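You operate a simulated robot arm through the tools that you are given. There is no shell and no other tool. Be economical: measure what you need, move in short steps, check, and stop when the job is done.

Carry out the task below with a simulated robot arm. There is one attempt and no reset: what you move stays moved.

Task
Empty the grey mug into the big bowl and rack it, then the brown mug.
Fine: both stand upright on the cup side of the dish rack, the grey mug at the end by the wall, the brown mug at the other end; nothing spilt.

The check looks at the end state, three seconds after you hand in, the way a careful person would. Anything else that was tipped, shoved, dropped, spilled or broken makes it a failure.

Robot
A 6-joint arm with a two-finger parallel gripper, fixed in place. Base frame: the origin is at the foot of the arm, x ahead of it, y to its left, z up; the work surface is at about z = 0. Units: mm, degrees, N and s.
With the tool pointing down near the work surface it reaches from about 140 to 580 mm from the base axis. Its first joint turns from -66.0 to 66.0 degrees. Payload 2.1 kg.
The tool frame sits at the grasp point between the pads (the TCP): z along the fingers, y along the line on which they close. The tips reach 30 mm beyond it. The gripper opens to 94 mm. The fingers are 28 mm wide and 10 mm thick; the gripper's body (50 by 96 mm) begins 55 mm behind the TCP.
Orientation is told as [roll, pitch, yaw] about the base's x, y, z axes, in that order, counted from this pose: with the fingers straight down and closing along the base's y, the tool's x points along the base's -x, its y along +y and its z along -z.

Tools
- The arm moves only by the tool drive_tool. Its arguments are lists of equal length, an entry for each row: "travel": the shift along the base's x, y, z in mm, a list of three; "rot": the turn, a rotation vector about the base's x, y, z in degrees, a list of three; "gripper": the opening, from 0 (shut) to 1 (fully open). In form: {"travel": [[x, y, z], ...], "rot": [[ax, ay, az], ...], "gripper": [gripper, ...]}. A call has 1 to 20 rows; each row shifts and turns the commanded pose from where the row before left it. A row lasts 0.2 s, in which the tool goes at most 50 mm and 8.6 degrees; a call with a longer step from one row to the next is refused whole, and so is a gripper value outside its range. Where a pose cannot be reached the arm comes as near as it can. A force on the tool above 40 N (or 10 N above the force at the start of the call, whichever is more), or a blocked arm, ends the call early, and 0.2 s more pass. Each finger travels about 72 mm/s and halts on what it meets, pressing with about 25 N; the grip force reading is that of the motor and also rises with nothing between the fingers. The clock runs only during rows and for 0.2 s after the last one: add rows that do not move to give the fingers time. The reply holds the time, the measured pose of the TCP, the force on the tool along the base axes, the opening and the grip force, in the units named above and with some noise.
- Cameras (640 x 400 px; columns grow to the right, rows downward): "scene" is fixed at [47.1, -366.3, 513.3]; the picture's right is [0.80, -0.60, 0.00], its down [-0.24, -0.32, -0.92] and it looks along [0.55, 0.74, -0.39] (base axes); focal length 284 px, centre (320, 200). "wrist" rides on the gripper at [76, 14, -103] in the tool frame; the picture's right is [-0.18, 0.98, 0.00], its down [-0.75, -0.14, -0.64] and it looks along [-0.63, -0.12, 0.77] (tool axes); focal length 243 px, centre (320, 200). There is no depth. A picture from a camera that has moved, and an enlarged one, comes with that camera's place and axes in the base frame and with its lens. The place of the scene camera against the robot may be out by one fixed shift of up to 25 mm in any direction.
- grab_frame(camera): a new picture of that camera. It takes no simulated time.
- close_up(camera, box): a new picture of the part [left, top, right, bottom] of that camera's present view, enlarged. It takes no simulated time.
- sign_off(): hands the job in; it is judged then, once.

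Work in short steps. Places have to be worked out from the pictures, the camera data and where the tool is seen: move nearer, look again, correct. Check each grasp and each placing, and mend what went wrong. You have 120 turns and 84 pictures in all, those below and enlarged ones among them. Open the gripper and draw the arm clear of the work before you hand the job in, unless the task says otherwise; then end with one line.

The tools are called after "Emit:" as a command line: name --argument value ..., lists and objects as JSON in quotes. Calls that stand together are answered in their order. drive_tool: Moves the arm, as the interface text tells. Its arguments: {"type":"object","properties":{"travel":{"type":"array","items":{"type":"array","items":{"type":"number"}}},"rot":{"type":"array","items":{"type":"array","items":{"type":"number"}}},"gripper":{"type":"array","items":{"type":"number"}}},"required":["travel","rot","gripper"]} The other tools are called the same way: grab_frame (camera) takes a picture; close_up (camera, box) takes an enlarged picture of a part of a camera's view; sign_off () hands the job in.

At the start:

```text
t: 0.0
eef_pos: [266.0, 92.4, 377.2]
tcp_rot: [0.0, -0.2, 0.1]
ft_force: [0.5, -0.2, 0.6]
opening: 94.0
grip_force: 0.1
```

scene: 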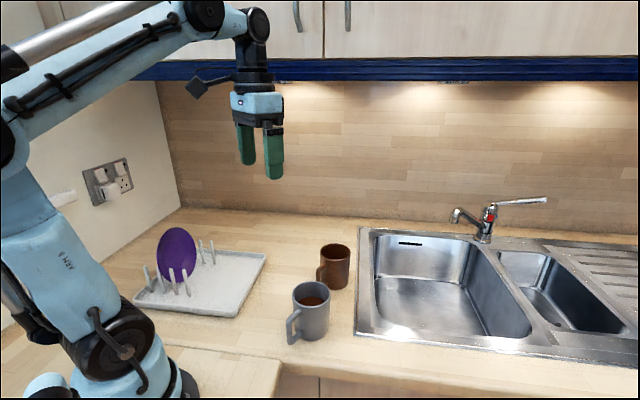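
wrist: 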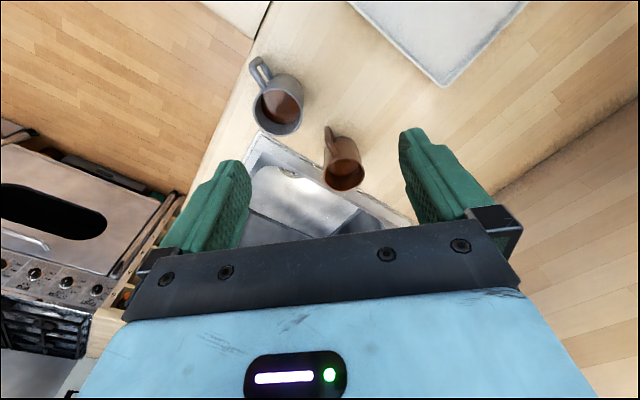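

I'll look at the mugs and the rack in detail before moving.

Emit:
close_up --camera "scene" --box '[120, 200, 380, 362]'

Emit:
close_up --camera "wrist" --box '[200, 0, 520, 200]'

```text
2.46 times, centred on (250, 281) of scene
camera zoom: at [47.1, -366.3, 513.3], right [0.8, -0.6, 0.0], down [-0.24, -0.32, -0.92], along [0.55, 0.74, -0.39], focal length 698 px, centre (492, 1)
```

zoom: 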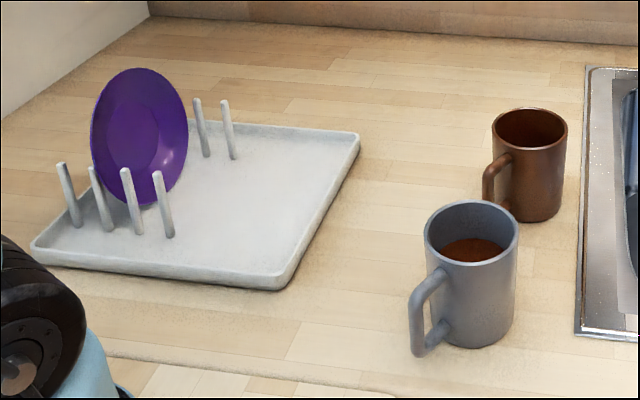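

```text
2.00 times, centred on (360, 100) of wrist
camera zoom: at [188.7, 105.7, 480.8], right [0.18, 0.98, 0.0], down [0.75, -0.14, 0.64], along [0.63, -0.12, -0.77], focal length 485 px, centre (240, 400)
```

zoom: 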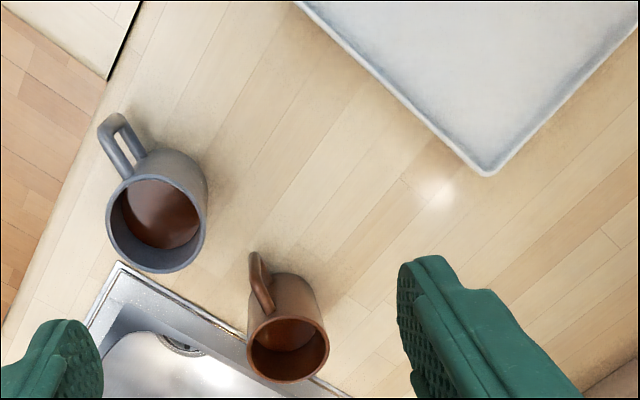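

The wrist view puts the grey mug axis near (313, 15), about 96 mm tall and 80 mm across, with its handle towards about 195°. The brown mug is near (455, 101). I'll move above the grey mug, yaw -20° so the fingers clear the handle, and look again.

Emit:
drive_tool --travel '[[12, -20, -35], [12, -20, -35], [12, -20, -35], [11, -17, -35], [0, 0, 0]]' --rot '[[0, 0, -5], [0, 0, -5], [0, 0, -5], [0, 0, -5], [0, 0, 0]]' --gripper '[1, 1, 1, 1, 1]'

Emit:
grab_frame --camera "wrist"

Emit:
grab_frame --camera "scene"

```text
t: 1.2
eef_pos: [311.4, 13.2, 238.0]
tcp_rot: [-0.1, -0.2, -20.0]
ft_force: [0.3, -0.6, -0.4]
opening: 94.0
grip_force: 0.1
```

```text
79 pictures are left
camera wrist: at [243.5, 52.6, 341.8], right [0.51, 0.86, 0.0], down [0.66, -0.39, 0.64], along [0.55, -0.33, -0.77], focal length 243 px, centre (320, 200)
```

wrist: 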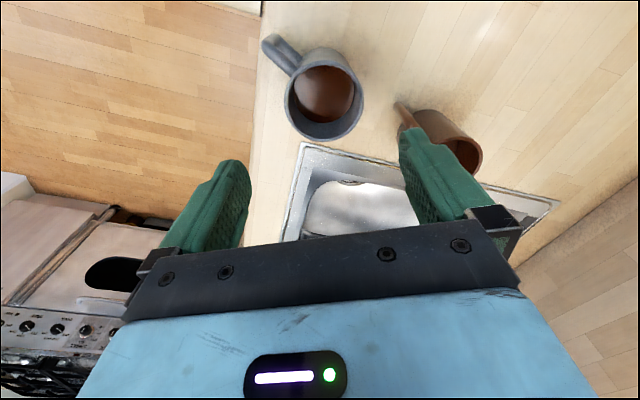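

```text
78 pictures are left
```

scene: 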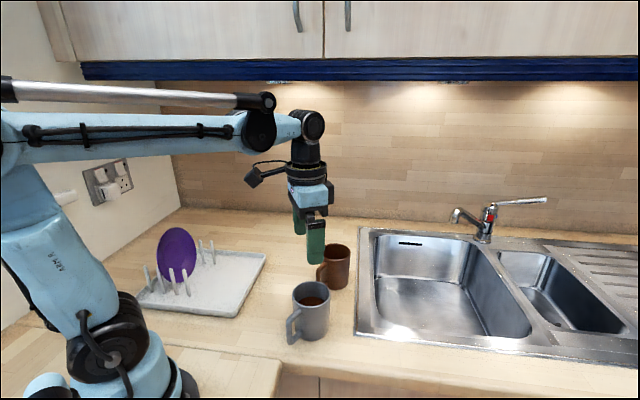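

The second view puts the grey rim centre near (306, 19). I'll lower until the tips are just above the rim and check the centring.

Emit:
drive_tool --travel '[[-1, 2, -25], [-1, 2, -25], [-1, 1, -25], [0, 0, -8], [0, 0, 0]]' --rot '[[0, 0, 0], [0, 0, 0], [0, 0, 0], [0, 0, 0], [0, 0, 0]]' --gripper '[1, 1, 1, 1, 1]'

Emit:
grab_frame --camera "wrist"

Emit:
close_up --camera "scene" --box '[230, 220, 390, 360]'

```text
t: 2.4
eef_pos: [310.6, 20.7, 155.1]
tcp_rot: [-0.1, -0.1, -19.9]
ft_force: [-0.1, 0.0, 0.4]
opening: 94.0
grip_force: 0.1
```

```text
77 pictures are left
camera wrist: at [242.2, 58.4, 257.4], right [0.51, 0.86, 0.0], down [0.66, -0.39, 0.64], along [0.55, -0.33, -0.77], focal length 243 px, centre (320, 200)
```

wrist: 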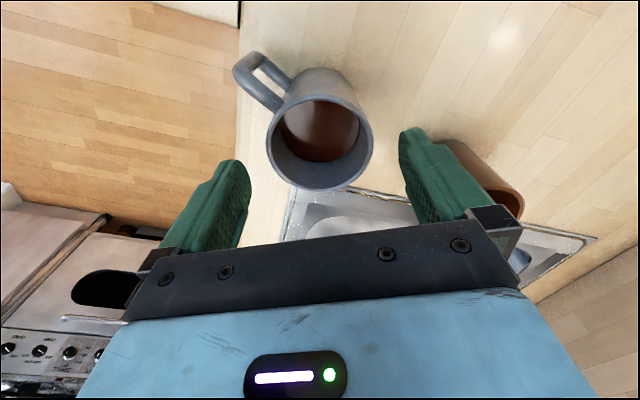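

```text
2.86 times, centred on (310, 290) of scene
camera zoom: at [47.1, -366.3, 513.3], right [0.8, -0.6, 0.0], down [-0.24, -0.32, -0.92], along [0.55, 0.74, -0.39], focal length 810 px, centre (349, -57)
```

zoom: 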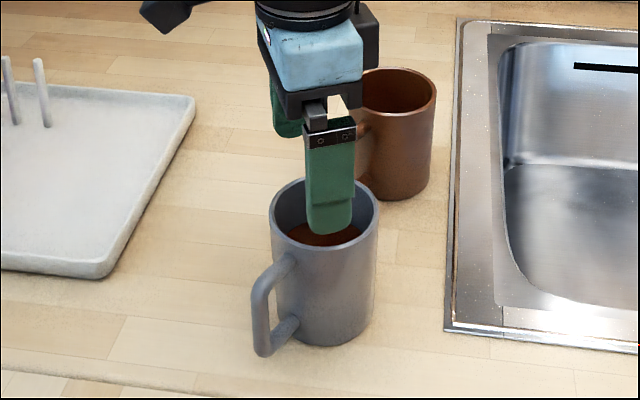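

The mug is centred between the fingers to within 2–3 mm, so I'll descend around it to TCP z of about 60.

Emit:
drive_tool --travel '[[-3, -2, -20], [0, 0, -25], [0, 0, -25], [0, 0, -25], [0, 0, 0]]' --rot '[[0, 0, 0], [0, 0, 0], [0, 0, 0], [0, 0, 0], [0, 0, 0]]' --gripper '[1, 1, 1, 1, 1]'

Emit:
grab_frame --camera "wrist"

Emit:
close_up --camera "scene" --box '[230, 220, 390, 360]'

```text
t: 3.6
eef_pos: [307.2, 16.9, 60.1]
tcp_rot: [-0.1, -0.1, -19.9]
ft_force: [-0.5, -0.7, 0.1]
opening: 94.0
grip_force: 0.0
```

```text
75 pictures are left
camera wrist: at [239.0, 55.7, 163.3], right [0.51, 0.86, 0.0], down [0.66, -0.39, 0.64], along [0.55, -0.33, -0.77], focal length 243 px, centre (320, 200)
```

wrist: 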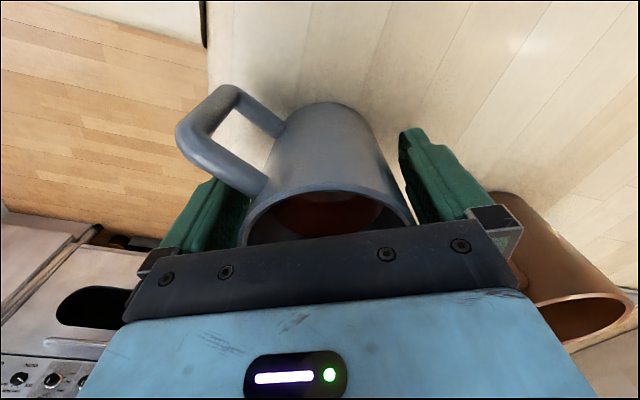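

```text
2.86 times, centred on (310, 290) of scene
camera zoom: at [47.0, -366.3, 513.3], right [0.8, -0.6, 0.0], down [-0.24, -0.32, -0.92], along [0.55, 0.74, -0.39], focal length 810 px, centre (349, -57)
```

zoom: 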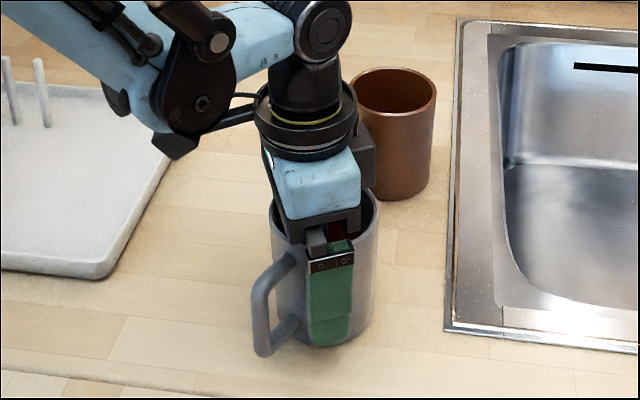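

The fingers straddle the mug clear of the handle, so I'll close.

Emit:
drive_tool --travel '[[0, 0, 0], [0, 0, 0], [0, 0, 0], [0, 0, 0]]' --rot '[[0, 0, 0], [0, 0, 0], [0, 0, 0], [0, 0, 0]]' --gripper '[0.7, 0, 0, 0]'

Emit:
drive_tool --travel '[[0, 0, 5], [0, 0, 10], [0, 0, 15], [0, 0, 15], [0, 0, 15], [0, 0, 0], [0, 0, 0]]' --rot '[[0, 0, 0], [0, 0, 0], [0, 0, 0], [0, 0, 0], [0, 0, 0], [0, 0, 0], [0, 0, 0]]' --gripper '[0, 0, 0, 0, 0, 0, 0]'

Emit:
grab_frame --camera "scene"

Emit:
grab_frame --camera "wrist"

```text
t: 4.6
eef_pos: [307.1, 17.6, 60.4]
tcp_rot: [-0.1, -0.1, -19.8]
ft_force: [0.3, -0.7, 0.4]
opening: 83.8
grip_force: 25.1
```

```text
t: 6.2
eef_pos: [307.2, 18.7, 119.5]
tcp_rot: [0.0, -0.1, -19.9]
ft_force: [1.0, 0.0, -4.5]
opening: 83.9
grip_force: 25.2
```

```text
73 pictures are left
```

scene: 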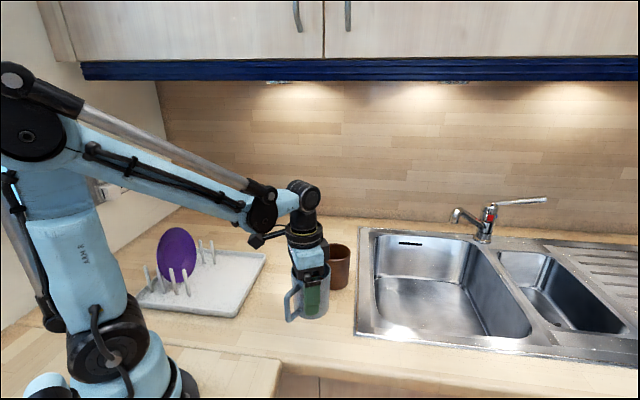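

```text
72 pictures are left
camera wrist: at [238.5, 56.5, 222.5], right [0.51, 0.86, 0.0], down [0.66, -0.39, 0.64], along [0.55, -0.33, -0.77], focal length 243 px, centre (320, 200)
```

wrist: 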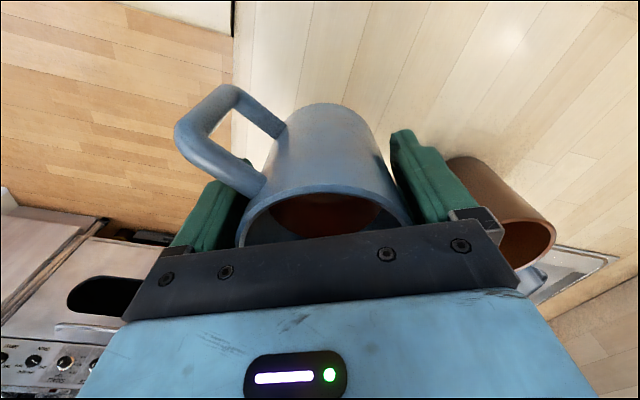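

The grey mug is held (84 mm wide, load about 4.5 N). I'll carry it upright at moderate speed to the edge of the bowl, with the tool heading turned radial.

Emit:
drive_tool --travel '[[3, -1, 8], [6, -2, 12], [12, -5, 12], [16, -7, 12], [18, -8, 10], [18, -8, 6], [18, -8, 0], [18, -8, 0], [18, -8, 0], [18, -8, 0], [16, -6, 0], [14, -5, 0], [10, -3, 0], [6, -2, 0], [2, 0, 0], [0, 0, 0]]' --rot '[[0, 0, 0], [0, 0, 0.5], [0, 0, 1], [0, 0, 1.5], [0, 0, 1.5], [0, 0, 1.5], [0, 0, 1.5], [0, 0, 1.5], [0, 0, 1.5], [0, 0, 1.5], [0, 0, 1], [0, 0, 0], [0, 0, 0], [0, 0, 0], [0, 0, 0], [0, 0, 0]]' --gripper '[0, 0, 0, 0, 0, 0, 0, 0, 0, 0, 0, 0, 0, 0, 0, 0]'

Emit:
grab_frame --camera "scene"

Emit:
grab_frame --camera "wrist"

```text
t: 9.6
eef_pos: [500.6, -59.3, 179.5]
tcp_rot: [0.0, -0.1, -6.9]
ft_force: [-0.6, -0.4, -3.8]
opening: 83.7
grip_force: 24.7
```

```text
71 pictures are left
```

scene: 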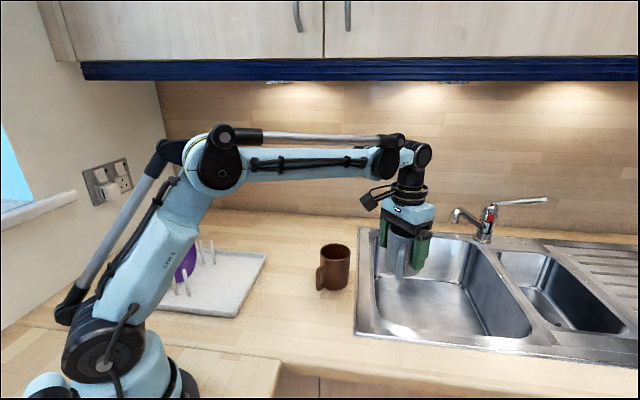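

```text
70 pictures are left
camera wrist: at [425.0, -37.3, 282.4], right [0.3, 0.95, 0.0], down [0.73, -0.23, 0.64], along [0.61, -0.19, -0.77], focal length 243 px, centre (320, 200)
```

wrist: 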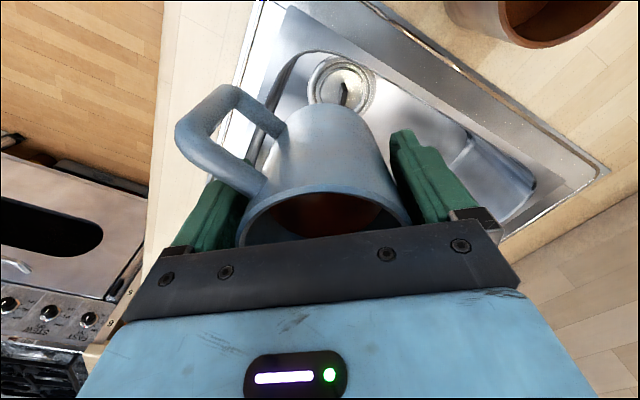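

The mug is upright over the bowl's near part. Next I'll reach 130 mm further out while tilting only 32°, which is below the spill angle, then check.

Emit:
drive_tool --travel '[[6, -0.7, 0], [12, -1.5, 0], [16, -2, 0], [18, -2, 0], [18, -2, 0], [18, -2, 0], [18, -2, 0], [14, -2, 0], [8, -1, 0], [4, 0, 0], [0, 0, 0]]' --rot '[[-0.12, -0.99, 0], [-0.37, -2.98, 0], [-0.49, -3.97, 0], [-0.49, -3.97, 0], [-0.49, -3.97, 0], [-0.49, -3.97, 0], [-0.49, -3.97, 0], [-0.49, -3.97, 0], [-0.37, -2.98, 0], [-0.12, -0.99, 0], [0, 0, 0]]' --gripper '[0, 0, 0, 0, 0, 0, 0, 0, 0, 0, 0]'

Emit:
grab_frame --camera "scene"

Emit:
grab_frame --camera "wrist"

```text
t: 12.0
eef_pos: [631.5, -77.2, 179.8]
tcp_rot: [-0.1, -32.1, -6.9]
ft_force: [-0.3, 0.8, -4.6]
opening: 83.3
grip_force: 24.8
```

```text
69 pictures are left
```

scene: 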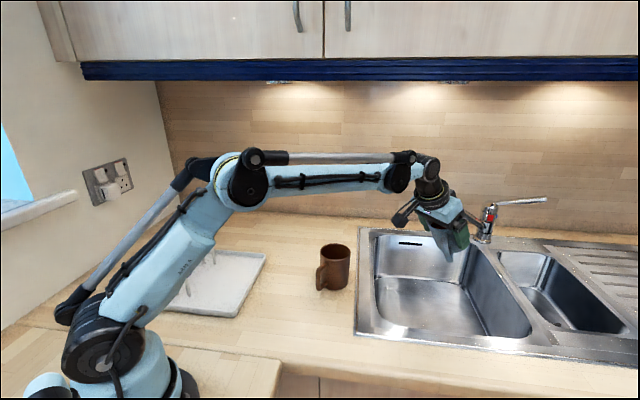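

```text
68 pictures are left
camera wrist: at [514.8, -48.6, 227.5], right [0.27, 0.96, 0.1], down [0.28, -0.18, 0.94], along [0.92, -0.23, -0.31], focal length 243 px, centre (320, 200)
```

wrist: 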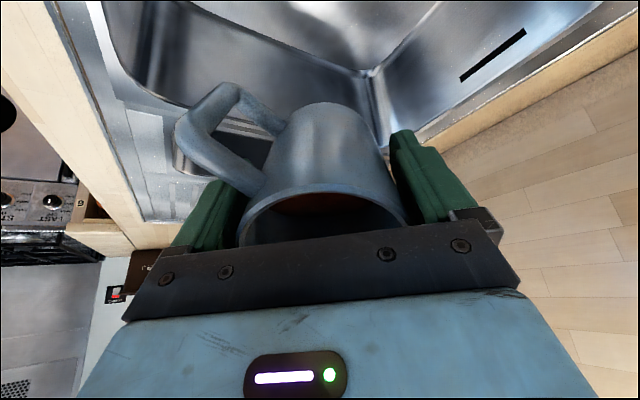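

It tracks well and nothing has spilt; the lip is near x = 575, inside the bowl. I'll continue the tilt to about 72°, lowering slightly.

Emit:
drive_tool --travel '[[1, 0, -2], [1, 0, -2], [1, 0, -2], [1, 0, -2], [1, 0, -2], [1, 0, -2], [1, 0, -2], [1, 0, -2], [0, 0, 0], [0, 0, 0]]' --rot '[[-0.61, -4.96, 0], [-0.61, -4.96, 0], [-0.61, -4.96, 0], [-0.61, -4.96, 0], [-0.61, -4.96, 0], [-0.61, -4.96, 0], [-0.61, -4.96, 0], [-0.61, -4.96, 0], [0, 0, 0], [0, 0, 0]]' --gripper '[0, 0, 0, 0, 0, 0, 0, 0, 0, 0]'

Emit:
grab_frame --camera "scene"

Emit:
grab_frame --camera "wrist"

```text
t: 14.2
eef_pos: [640.5, -75.5, 164.4]
tcp_rot: [-0.1, -72.1, -6.8]
ft_force: [-0.5, 0.6, -4.3]
opening: 82.8
grip_force: 24.4
```

```text
67 pictures are left
```

scene: 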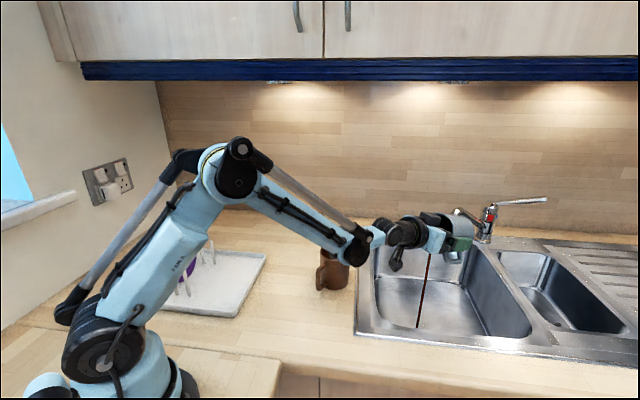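

```text
66 pictures are left
camera wrist: at [520.4, -48.0, 124.2], right [0.17, 0.97, 0.17], down [-0.39, -0.09, 0.91], along [0.9, -0.23, 0.36], focal length 243 px, centre (320, 200)
```

wrist: 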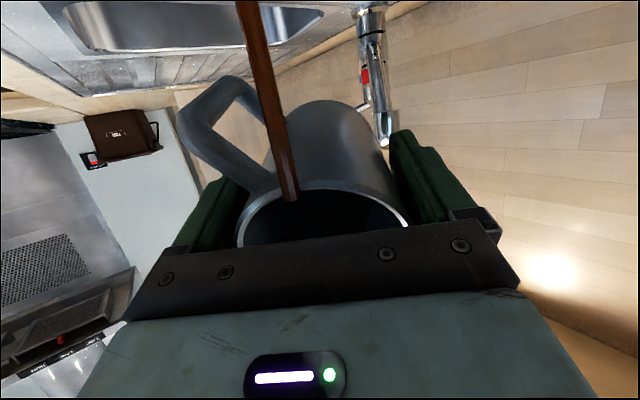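

The stream falls cleanly into the big bowl. I'll tip further to drain it, up to about 115°.

Emit:
drive_tool --travel '[[1, 0, 0], [1, 0, 0], [1, 0, 0], [1, 0, 1], [1, 0, 1], [1, 0, 1], [1, 0, 1], [1, 0, 1], [0, 0, 0], [0, 0, 0], [0, 0, 0], [0, 0, 0], [0, 0, 0]]' --rot '[[-0.61, -4.96, 0], [-0.61, -4.96, 0], [-0.61, -4.96, 0], [-0.61, -4.96, 0], [-0.61, -4.96, 0], [-0.73, -5.95, 0], [-0.73, -5.95, 0], [-0.73, -5.95, 0], [0, 0, 0], [0, 0, 0], [0, 0, 0], [0, 0, 0], [0, 0, 0]]' --gripper '[0, 0, 0, 0, 0, 0, 0, 0, 0, 0, 0, 0, 0]'

Emit:
grab_frame --camera "scene"

Emit:
grab_frame --camera "wrist"

```text
t: 17.0
eef_pos: [648.9, -75.7, 168.5]
tcp_rot: [-179.9, -65.0, 172.9]
ft_force: [0.9, -0.1, -3.4]
opening: 82.2
grip_force: 25.2
```

```text
65 pictures are left
```

scene: 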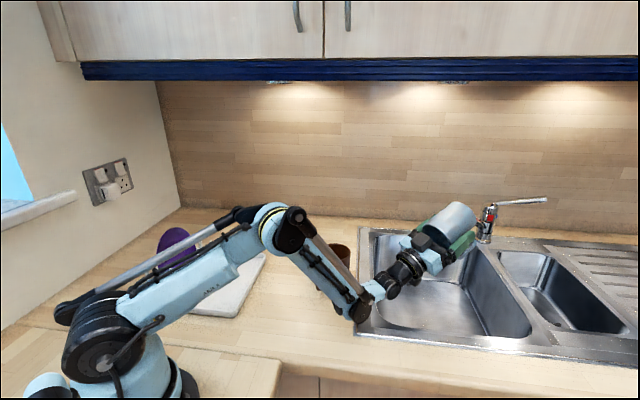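

```text
64 pictures are left
camera wrist: at [588.6, -55.1, 56.6], right [0.04, 0.99, 0.17], down [-0.91, -0.03, 0.41], along [0.41, -0.17, 0.9], focal length 243 px, centre (320, 200)
```

wrist: 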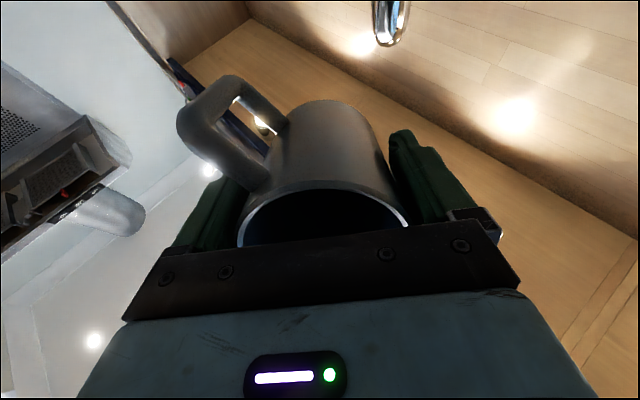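

The stream has ended and the mug looks empty. I'll tilt back upright while staying over the bowl and then retreat a little.

Emit:
drive_tool --travel '[[0, 0, 2], [0, 0, 2], [0, 0, 2], [0, 0, 2], [0, 0, 2], [-2, 0, 2], [-5, 0, 2], [-10, 1, 2], [-14, 2, 1], [-16, 2, 1], [-18, 2, 1], [-18, 2, 1], [-18, 2, 1], [-16, 2, 1], [-14, 2, 0], [-10, 1, 0], [-8, 1, 0], [0, 0, 0]]' --rot '[[0.73, 5.95, 0], [0.86, 6.95, 0], [0.86, 6.95, 0], [0.86, 6.95, 0], [0.86, 6.95, 0], [0.86, 6.95, 0], [0.86, 6.95, 0], [0.86, 6.95, 0], [0.86, 6.95, 0], [0.86, 6.95, 0], [0.86, 6.95, 0], [0.86, 6.95, 0], [0.86, 6.95, 0], [0.86, 6.95, 0], [0.86, 6.95, 0], [0.73, 5.95, 0], [0.61, 4.96, 0], [0, 0, 0]]' --gripper '[0, 0, 0, 0, 0, 0, 0, 0, 0, 0, 0, 0, 0, 0, 0, 0, 0, 0]'

Emit:
grab_frame --camera "scene"

Emit:
grab_frame --camera "wrist"

```text
t: 20.8
eef_pos: [498.6, -58.6, 190.6]
tcp_rot: [0.1, 0.2, -7.0]
ft_force: [0.5, 0.3, -3.5]
opening: 82.4
grip_force: 25.2
```

```text
63 pictures are left
```

scene: 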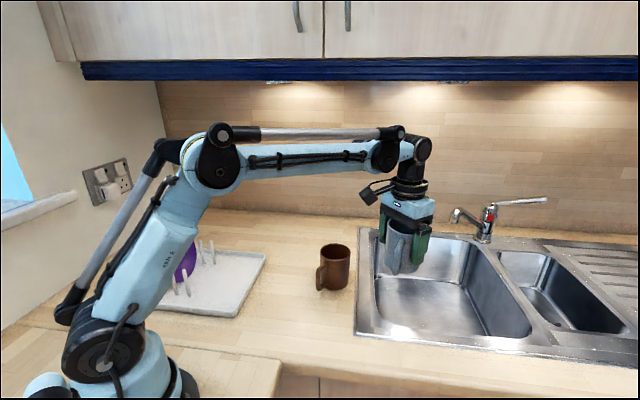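

```text
62 pictures are left
camera wrist: at [424.0, -35.8, 293.8], right [0.3, 0.95, 0.0], down [0.73, -0.23, 0.64], along [0.61, -0.19, -0.77], focal length 243 px, centre (320, 200)
```

wrist: 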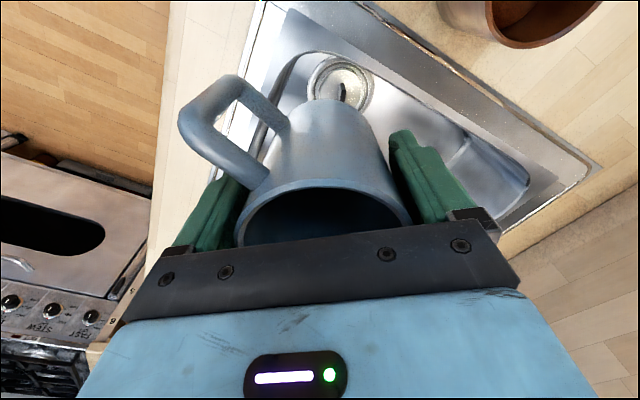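

The grey mug is empty and upright, still firmly held. I'll carry it high past the brown mug to above the wall end of the rack's cup side, turning the heading to 48°.

Emit:
drive_tool --travel '[[-15, 10, 7], [-21, 14, 8], [-21, 14, 8], [-21, 14, 8], [-21, 14, 8], [-20, 13, 0], [-9, 22, 0], [-9, 22, 0], [-9, 22, 0], [-9, 22, 0], [-9, 22, 0], [-9, 22, 0], [-9, 22, 0], [-9, 22, 0], [-9, 22, 0], [-9, 22, 0], [-9, 22, 0], [-9, 22, 0], [-8, 15, 0], [0, 0, 0]]' --rot '[[0, 0, 0], [0, 0, 0], [0, 0, 0], [0, 0, 0], [0, 0, 5], [0, 0, 5], [0, 0, 5], [0, 0, 5], [0, 0, 5], [0, 0, 5], [0, 0, 5], [0, 0, 5], [0, 0, 5], [0, 0, 5], [0, 0, 5], [0, 0, 0], [0, 0, 0], [0, 0, 0], [0, 0, 0], [0, 0, 0]]' --gripper '[0, 0, 0, 0, 0, 0, 0, 0, 0, 0, 0, 0, 0, 0, 0, 0, 0, 0, 0, 0]'

Emit:
grab_frame --camera "scene"

Emit:
grab_frame --camera "wrist"

```text
t: 25.0
eef_pos: [263.6, 299.6, 229.1]
tcp_rot: [0.1, 0.1, 47.9]
ft_force: [0.0, -0.4, -3.5]
opening: 82.5
grip_force: 24.7
```

```text
61 pictures are left
```

scene: 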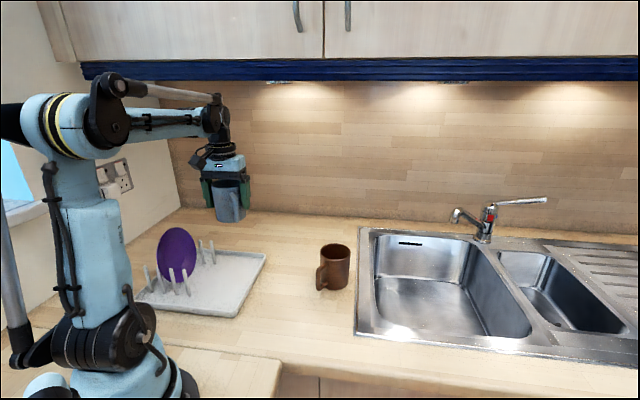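

```text
60 pictures are left
camera wrist: at [201.7, 251.3, 331.9], right [-0.61, 0.79, 0.0], down [0.61, 0.46, 0.64], along [0.51, 0.39, -0.77], focal length 243 px, centre (320, 200)
```

wrist: 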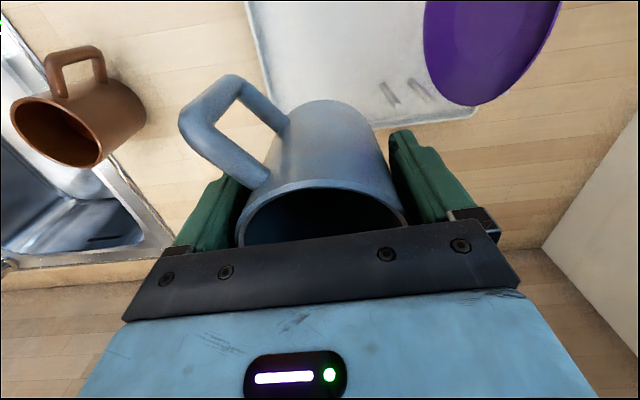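

The tray corner by the wall is near (349, 299), the edge runs at about 45°, and the pegs end about 137 mm in. The target for the grey mug is therefore about (269, 300). I'll lower to just above the tray and check.

Emit:
drive_tool --travel '[[2, 0, -20], [2, 0, -25], [1, 0, -25], [0, 0, -25], [0, 0, -20], [0, 0, 0]]' --rot '[[0, 0, 0], [0, 0, 0], [0, 0, 0], [0, 0, 0], [0, 0, 0], [0, 0, 0]]' --gripper '[0, 0, 0, 0, 0, 0]'

Emit:
close_up --camera "scene" --box '[120, 180, 320, 340]'

Emit:
grab_frame --camera "wrist"

```text
t: 26.4
eef_pos: [269.2, 298.7, 114.2]
tcp_rot: [0.2, 0.0, 48.0]
ft_force: [-0.4, -0.5, -2.8]
opening: 82.3
grip_force: 25.1
```

```text
2.50 times, centred on (220, 260) of scene
camera zoom: at [47.1, -366.3, 513.3], right [0.8, -0.6, 0.0], down [-0.24, -0.32, -0.92], along [0.55, 0.74, -0.39], focal length 709 px, centre (570, 50)
```

zoom: 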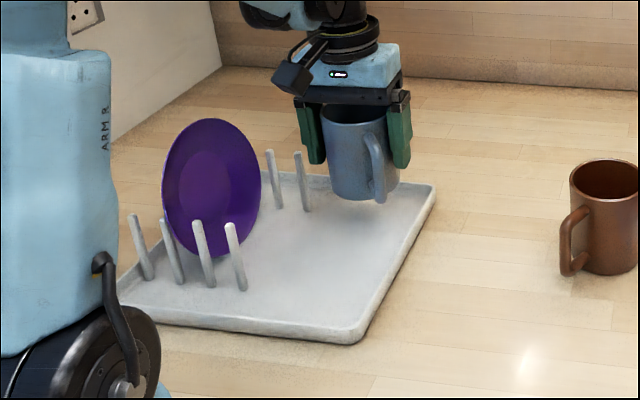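

```text
58 pictures are left
camera wrist: at [207.5, 250.7, 218.0], right [-0.61, 0.79, 0.0], down [0.61, 0.47, 0.64], along [0.51, 0.39, -0.77], focal length 243 px, centre (320, 200)
```

wrist: 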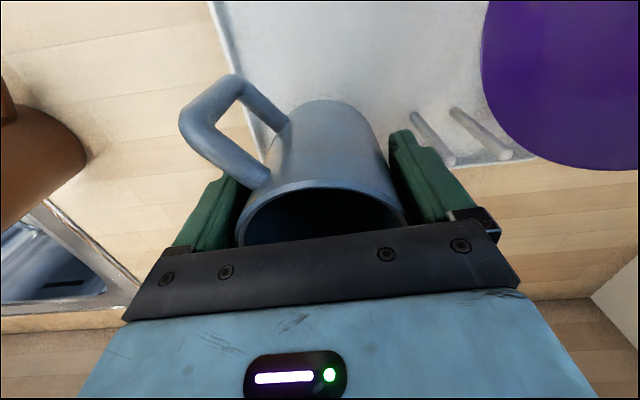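

The position is good: inside the tray, at the wall end, clear of the pegs. I'll lower towards the tray and watch the force.

Emit:
drive_tool --travel '[[0, 0, -12], [0, 0, -12], [0, 0, -10], [0, 0, -4], [0, 0, 0]]' --rot '[[0, 0, 0], [0, 0, 0], [0, 0, 0], [0, 0, 0], [0, 0, 0]]' --gripper '[0, 0, 0, 0, 0]'

Emit:
drive_tool --travel '[[0, 0, -2], [0, 0, -2], [0, 0, 0]]' --rot '[[0, 0, 0], [0, 0, 0], [0, 0, 0]]' --gripper '[0, 0, 0]'

Emit:
close_up --camera "scene" --box '[170, 200, 290, 296]'

```text
t: 27.6
eef_pos: [267.3, 299.7, 77.9]
tcp_rot: [0.1, 0.1, 48.0]
ft_force: [1.2, 0.0, -3.2]
opening: 82.4
grip_force: 24.9
```

```text
t: 28.4
eef_pos: [268.7, 299.6, 72.3]
tcp_rot: [0.1, 0.0, 48.0]
ft_force: [-0.3, -0.6, -2.3]
opening: 82.4
grip_force: 25.0
```

```text
4.17 times, centred on (230, 248) of scene
camera zoom: at [47.1, -366.3, 513.3], right [0.8, -0.6, 0.0], down [-0.24, -0.32, -0.92], along [0.55, 0.74, -0.39], focal length 1182 px, centre (695, 0)
```

zoom: 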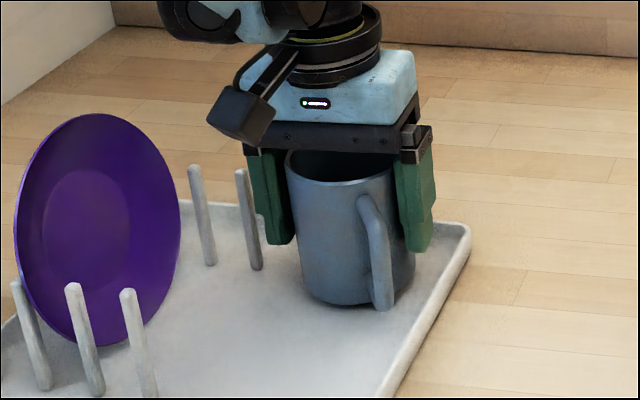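

Nearly touching now, so I'll take small steps until the weight transfers.

Emit:
drive_tool --travel '[[0, 0, -2], [0, 0, -2], [0, 0, 0]]' --rot '[[0, 0, 0], [0, 0, 0], [0, 0, 0]]' --gripper '[0, 0, 0]'

```text
t: 29.2
eef_pos: [269.1, 298.2, 67.2]
tcp_rot: [0.1, 0.0, 48.0]
ft_force: [0.2, -0.4, -3.3]
opening: 82.2
grip_force: 25.3
```

Emit:
drive_tool --travel '[[0, 0, -1.5], [0, 0, -1.5], [0, 0, 0]]' --rot '[[0, 0, 0], [0, 0, 0], [0, 0, 0]]' --gripper '[0, 0, 0]'

Emit:
close_up --camera "scene" --box '[170, 200, 290, 296]'

```text
t: 30.0
eef_pos: [269.3, 299.0, 65.9]
tcp_rot: [0.2, -0.1, 48.1]
ft_force: [-4.2, 4.7, 12.1]
opening: 81.9
grip_force: 25.1
```

```text
4.17 times, centred on (230, 248) of scene
camera zoom: at [47.0, -366.3, 513.2], right [0.8, -0.6, 0.0], down [-0.24, -0.31, -0.92], along [0.55, 0.74, -0.39], focal length 1182 px, centre (695, 0)
```

zoom: 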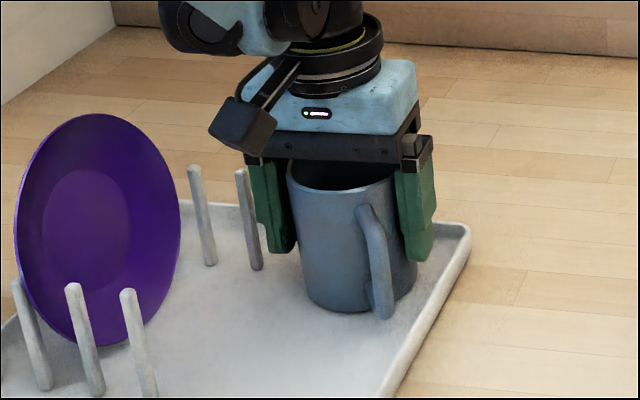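

It has made contact (12 N). I'll ease up about 1 mm and open gently.

Emit:
drive_tool --travel '[[0, 0, 1], [0, 0, 0], [0, 0, 0], [0, 0, 0], [0, 0, 0], [0, 0, 0]]' --rot '[[0, 0, 0], [0, 0, 0], [0, 0, 0], [0, 0, 0], [0, 0, 0], [0, 0, 0]]' --gripper '[0, 0.88, 0.91, 0.95, 1, 1]'

Emit:
close_up --camera "scene" --box '[170, 200, 290, 296]'

Emit:
grab_frame --camera "wrist"

```text
t: 31.4
eef_pos: [268.5, 299.6, 66.5]
tcp_rot: [0.1, 0.0, 48.0]
ft_force: [0.7, -0.3, -0.7]
opening: 93.9
grip_force: 0.0
```

```text
4.17 times, centred on (230, 248) of scene
camera zoom: at [47.1, -366.3, 513.3], right [0.8, -0.6, 0.0], down [-0.24, -0.32, -0.92], along [0.55, 0.74, -0.39], focal length 1182 px, centre (695, 0)
```

zoom: 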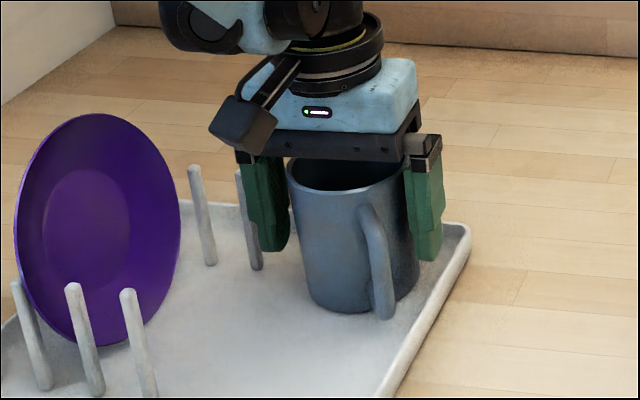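

```text
54 pictures are left
camera wrist: at [206.4, 251.4, 170.0], right [-0.61, 0.79, 0.0], down [0.61, 0.47, 0.64], along [0.51, 0.39, -0.77], focal length 243 px, centre (320, 200)
```

wrist: 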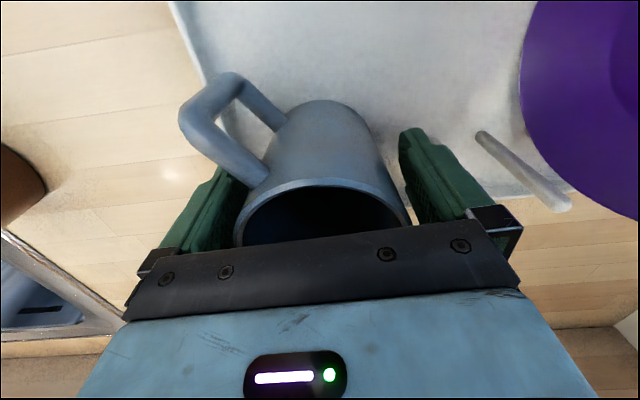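

Released, with the mug standing flat. I'll raise the tool straight up.

Emit:
drive_tool --travel '[[0, 0, 8], [0, 0, 15], [0, 0, 20], [0, 0, 30], [0, 0, 40], [0, 0, 40], [0, 0, 0]]' --rot '[[0, 0, 0], [0, 0, 0], [0, 0, 0], [0, 0, 0], [0, 0, 0], [0, 0, 0], [0, 0, 0]]' --gripper '[1, 1, 1, 1, 1, 1, 1]'

Emit:
close_up --camera "scene" --box '[120, 180, 380, 342]'

Emit:
grab_frame --camera "wrist"

```text
t: 33.0
eef_pos: [268.4, 300.0, 222.3]
tcp_rot: [0.1, 0.0, 48.0]
ft_force: [0.1, 0.0, 0.1]
opening: 93.9
grip_force: 0.0
```

```text
2.46 times, centred on (250, 261) of scene
camera zoom: at [47.1, -366.3, 513.3], right [0.8, -0.6, 0.0], down [-0.24, -0.32, -0.92], along [0.55, 0.74, -0.39], focal length 698 px, centre (492, 50)
```

zoom: 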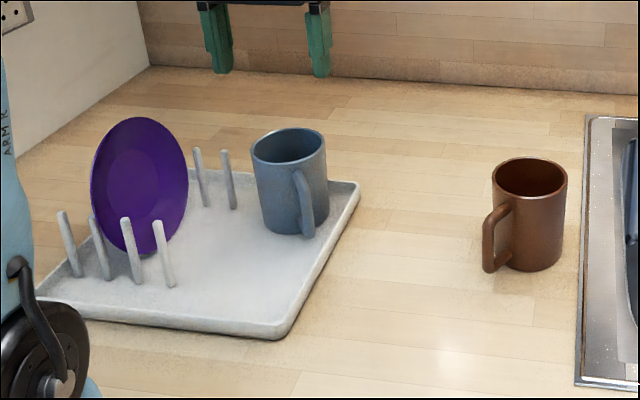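

```text
52 pictures are left
camera wrist: at [206.6, 251.9, 324.9], right [-0.61, 0.79, 0.0], down [0.61, 0.47, 0.64], along [0.51, 0.39, -0.77], focal length 243 px, centre (320, 200)
```

wrist: 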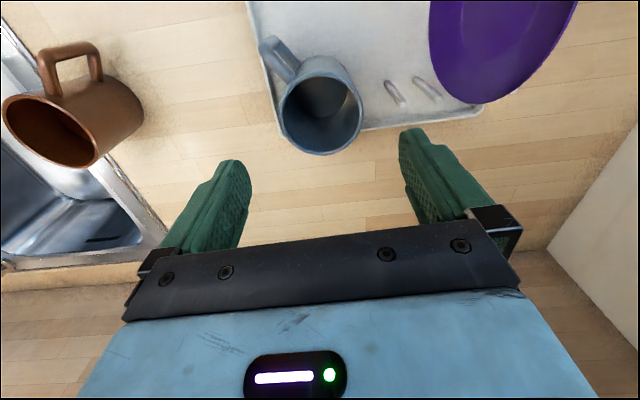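

The grey mug stands upright at the wall end. Next I'll move above the brown mug, with yaw about -20° since its handle points towards about 195°.

Emit:
drive_tool --travel '[[17, -20, 0], [17, -20, 0], [17, -20, 0], [17, -20, 0], [17, -20, 0], [17, -20, 0], [17, -20, 0], [17, -20, 0], [17, -20, 0], [17, -20, 0], [0, 0, 0]]' --rot '[[0, 0, -6.8], [0, 0, -6.8], [0, 0, -6.8], [0, 0, -6.8], [0, 0, -6.8], [0, 0, -6.8], [0, 0, -6.8], [0, 0, -6.8], [0, 0, -6.8], [0, 0, -6.8], [0, 0, 0]]' --gripper '[1, 1, 1, 1, 1, 1, 1, 1, 1, 1, 1]'

Emit:
grab_frame --camera "wrist"

```text
t: 35.4
eef_pos: [438.3, 99.3, 219.6]
tcp_rot: [0.1, 0.0, -20.1]
ft_force: [-0.2, -0.1, -0.2]
opening: 93.9
grip_force: 0.0
```

```text
51 pictures are left
camera wrist: at [370.7, 138.0, 322.9], right [0.51, 0.86, 0.0], down [0.66, -0.39, 0.64], along [0.55, -0.33, -0.77], focal length 243 px, centre (320, 200)
```

wrist: 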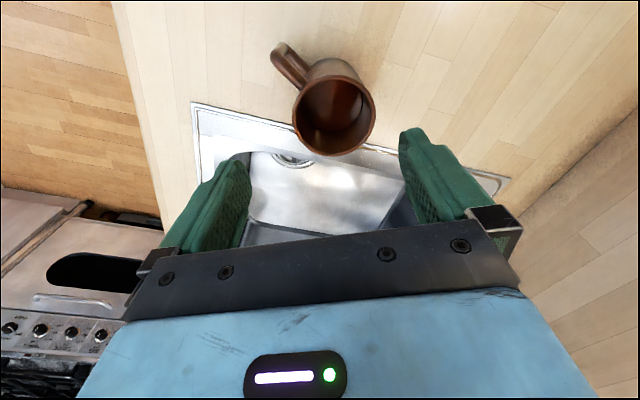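

The brown rim centre is at about (446, 106), with the handle near 200°. I'll lower to just above the rim and re-measure.

Emit:
drive_tool --travel '[[3, 2, -20], [3, 2, -25], [2, 2, -20], [0, 0, 0]]' --rot '[[0, 0, 0], [0, 0, 0], [0, 0, 0], [0, 0, 0]]' --gripper '[1, 1, 1, 1]'

Emit:
grab_frame --camera "wrist"

```text
t: 36.4
eef_pos: [448.0, 106.3, 153.4]
tcp_rot: [0.1, 0.0, -20.0]
ft_force: [0.9, -0.4, 0.5]
opening: 94.0
grip_force: 0.1
```

```text
50 pictures are left
camera wrist: at [379.9, 144.0, 256.9], right [0.51, 0.86, 0.0], down [0.66, -0.39, 0.64], along [0.55, -0.33, -0.77], focal length 243 px, centre (320, 200)
```

wrist: 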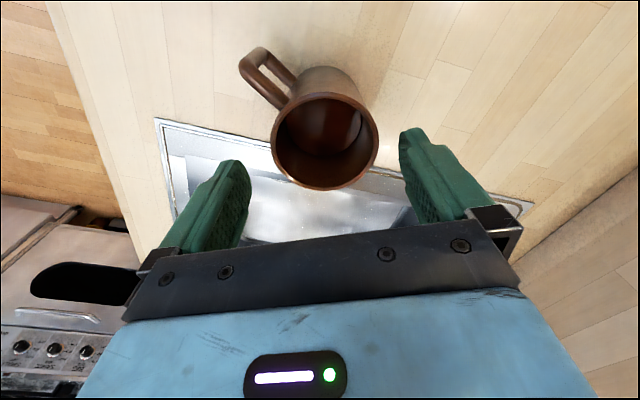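

The brown mug centre is at about (446, 108), so I'll make a small correction and descend to z = 60.

Emit:
drive_tool --travel '[[-2, 2, -18], [0, 0, -25], [0, 0, -25], [0, 0, -25], [0, 0, 0]]' --rot '[[0, 0, 0], [0, 0, 0], [0, 0, 0], [0, 0, 0], [0, 0, 0]]' --gripper '[1, 1, 1, 1, 1]'

Emit:
grab_frame --camera "wrist"

Emit:
close_up --camera "scene" --box '[250, 190, 410, 320]'

```text
t: 37.6
eef_pos: [446.1, 107.2, 62.2]
tcp_rot: [0.1, 0.0, -20.0]
ft_force: [0.6, -1.1, -0.1]
opening: 94.0
grip_force: 0.1
```

```text
49 pictures are left
camera wrist: at [377.5, 145.3, 165.3], right [0.51, 0.86, 0.0], down [0.66, -0.39, 0.64], along [0.55, -0.33, -0.77], focal length 243 px, centre (320, 200)
```

wrist: 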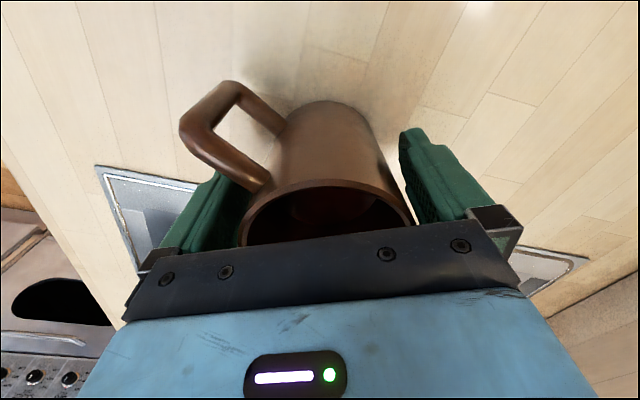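

```text
3.08 times, centred on (330, 255) of scene
camera zoom: at [47.1, -366.3, 513.3], right [0.8, -0.6, 0.0], down [-0.24, -0.32, -0.92], along [0.55, 0.74, -0.39], focal length 873 px, centre (289, 31)
```

zoom: 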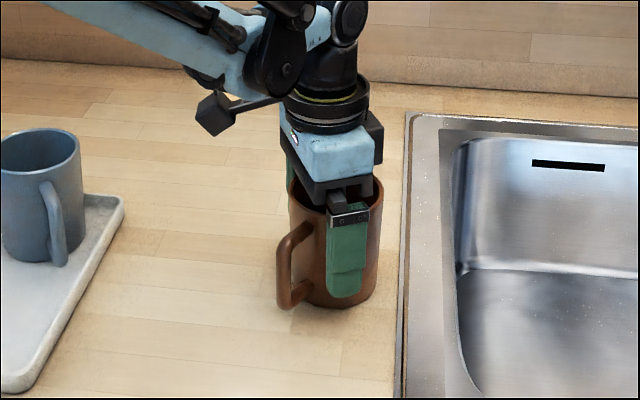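

The geometry matches the grey grasp, so I'll close and lift.

Emit:
drive_tool --travel '[[0, 0, 0], [0, 0, 0], [0, 0, 0], [0, 0, 0]]' --rot '[[0, 0, 0], [0, 0, 0], [0, 0, 0], [0, 0, 0]]' --gripper '[0.7, 0, 0, 0]'

Emit:
drive_tool --travel '[[0, 0, 5], [0, 0, 10], [0, 0, 15], [0, 0, 15], [0, 0, 15], [0, 0, 0], [0, 0, 0]]' --rot '[[0, 0, 0], [0, 0, 0], [0, 0, 0], [0, 0, 0], [0, 0, 0], [0, 0, 0], [0, 0, 0]]' --gripper '[0, 0, 0, 0, 0, 0, 0]'

Emit:
grab_frame --camera "wrist"

```text
t: 38.6
eef_pos: [444.9, 106.3, 61.6]
tcp_rot: [0.1, 0.0, -19.9]
ft_force: [0.9, -0.3, 0.3]
opening: 83.0
grip_force: 24.9
```

```text
t: 40.2
eef_pos: [444.3, 107.6, 122.0]
tcp_rot: [0.1, -0.1, -20.0]
ft_force: [0.9, 0.7, -3.4]
opening: 83.1
grip_force: 25.3
```

```text
47 pictures are left
camera wrist: at [377.3, 146.2, 225.0], right [0.51, 0.86, 0.0], down [0.66, -0.39, 0.64], along [0.55, -0.33, -0.77], focal length 243 px, centre (320, 200)
```

wrist: 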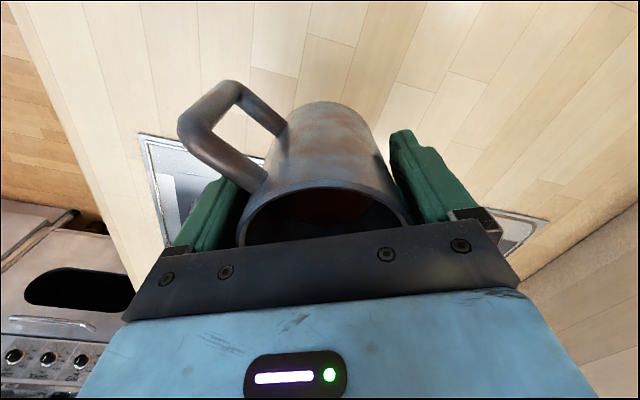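

It's held. I'll carry it to the same staging pose over the bowl.

Emit:
drive_tool --travel '[[0, -2, 10], [2, -6, 12], [4, -12, 12], [5, -16, 12], [6, -18, 12], [6, -18, 0], [6, -18, 0], [6, -18, 0], [6, -18, 0], [6, -16, 0], [5, -12, 0], [3, -8, 0], [1, -5, 0], [0, 0, 0]]' --rot '[[0, 0, 0], [0, 0, 0.5], [0, 0, 1], [0, 0, 1.5], [0, 0, 1.5], [0, 0, 1.5], [0, 0, 1.5], [0, 0, 1.5], [0, 0, 1.5], [0, 0, 1.5], [0, 0, 1], [0, 0, 0], [0, 0, 0], [0, 0, 0]]' --gripper '[0, 0, 0, 0, 0, 0, 0, 0, 0, 0, 0, 0, 0, 0]'

Emit:
drive_tool --travel '[[6, -0.7, 0], [12, -1.5, 0], [16, -2, 0], [18, -2, 0], [18, -2, 0], [18, -2, 0], [18, -2, 0], [14, -2, 0], [8, -1, 0], [4, 0, 0], [0, 0, 0]]' --rot '[[-0.12, -0.99, 0], [-0.37, -2.98, 0], [-0.49, -3.97, 0], [-0.49, -3.97, 0], [-0.49, -3.97, 0], [-0.49, -3.97, 0], [-0.49, -3.97, 0], [-0.49, -3.97, 0], [-0.37, -2.98, 0], [-0.12, -0.99, 0], [0, 0, 0]]' --gripper '[0, 0, 0, 0, 0, 0, 0, 0, 0, 0, 0]'

Emit:
grab_frame --camera "scene"

Emit:
grab_frame --camera "wrist"

```text
t: 43.2
eef_pos: [502.0, -59.2, 178.3]
tcp_rot: [0.1, -0.1, -6.9]
ft_force: [-0.1, -0.4, -4.8]
opening: 83.2
grip_force: 25.0
```

```text
t: 45.6
eef_pos: [633.6, -75.1, 179.1]
tcp_rot: [0.0, -32.0, -7.0]
ft_force: [0.1, -0.3, -3.6]
opening: 83.0
grip_force: 25.0
```

```text
46 pictures are left
```

scene: 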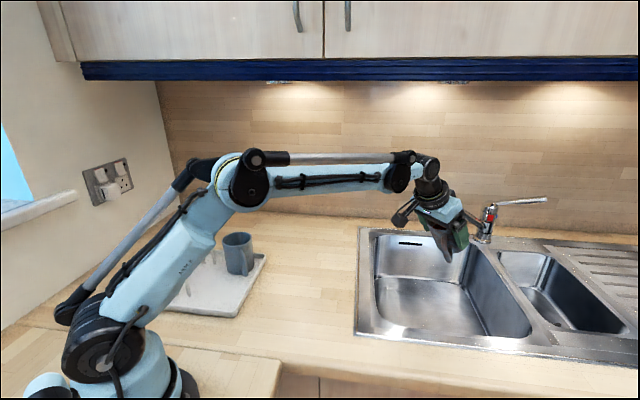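

```text
45 pictures are left
camera wrist: at [516.0, -47.0, 227.1], right [0.27, 0.96, 0.1], down [0.28, -0.18, 0.94], along [0.92, -0.23, -0.32], focal length 243 px, centre (320, 200)
```

wrist: 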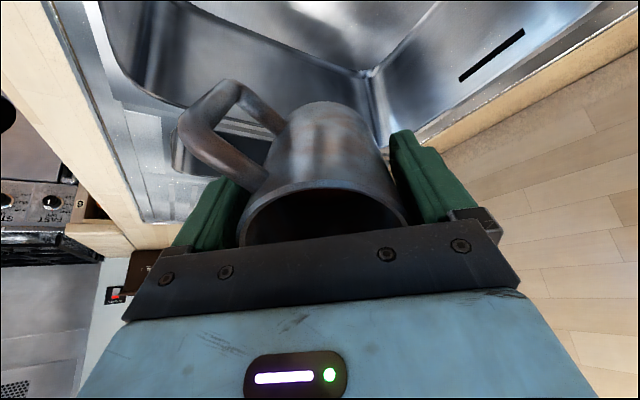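

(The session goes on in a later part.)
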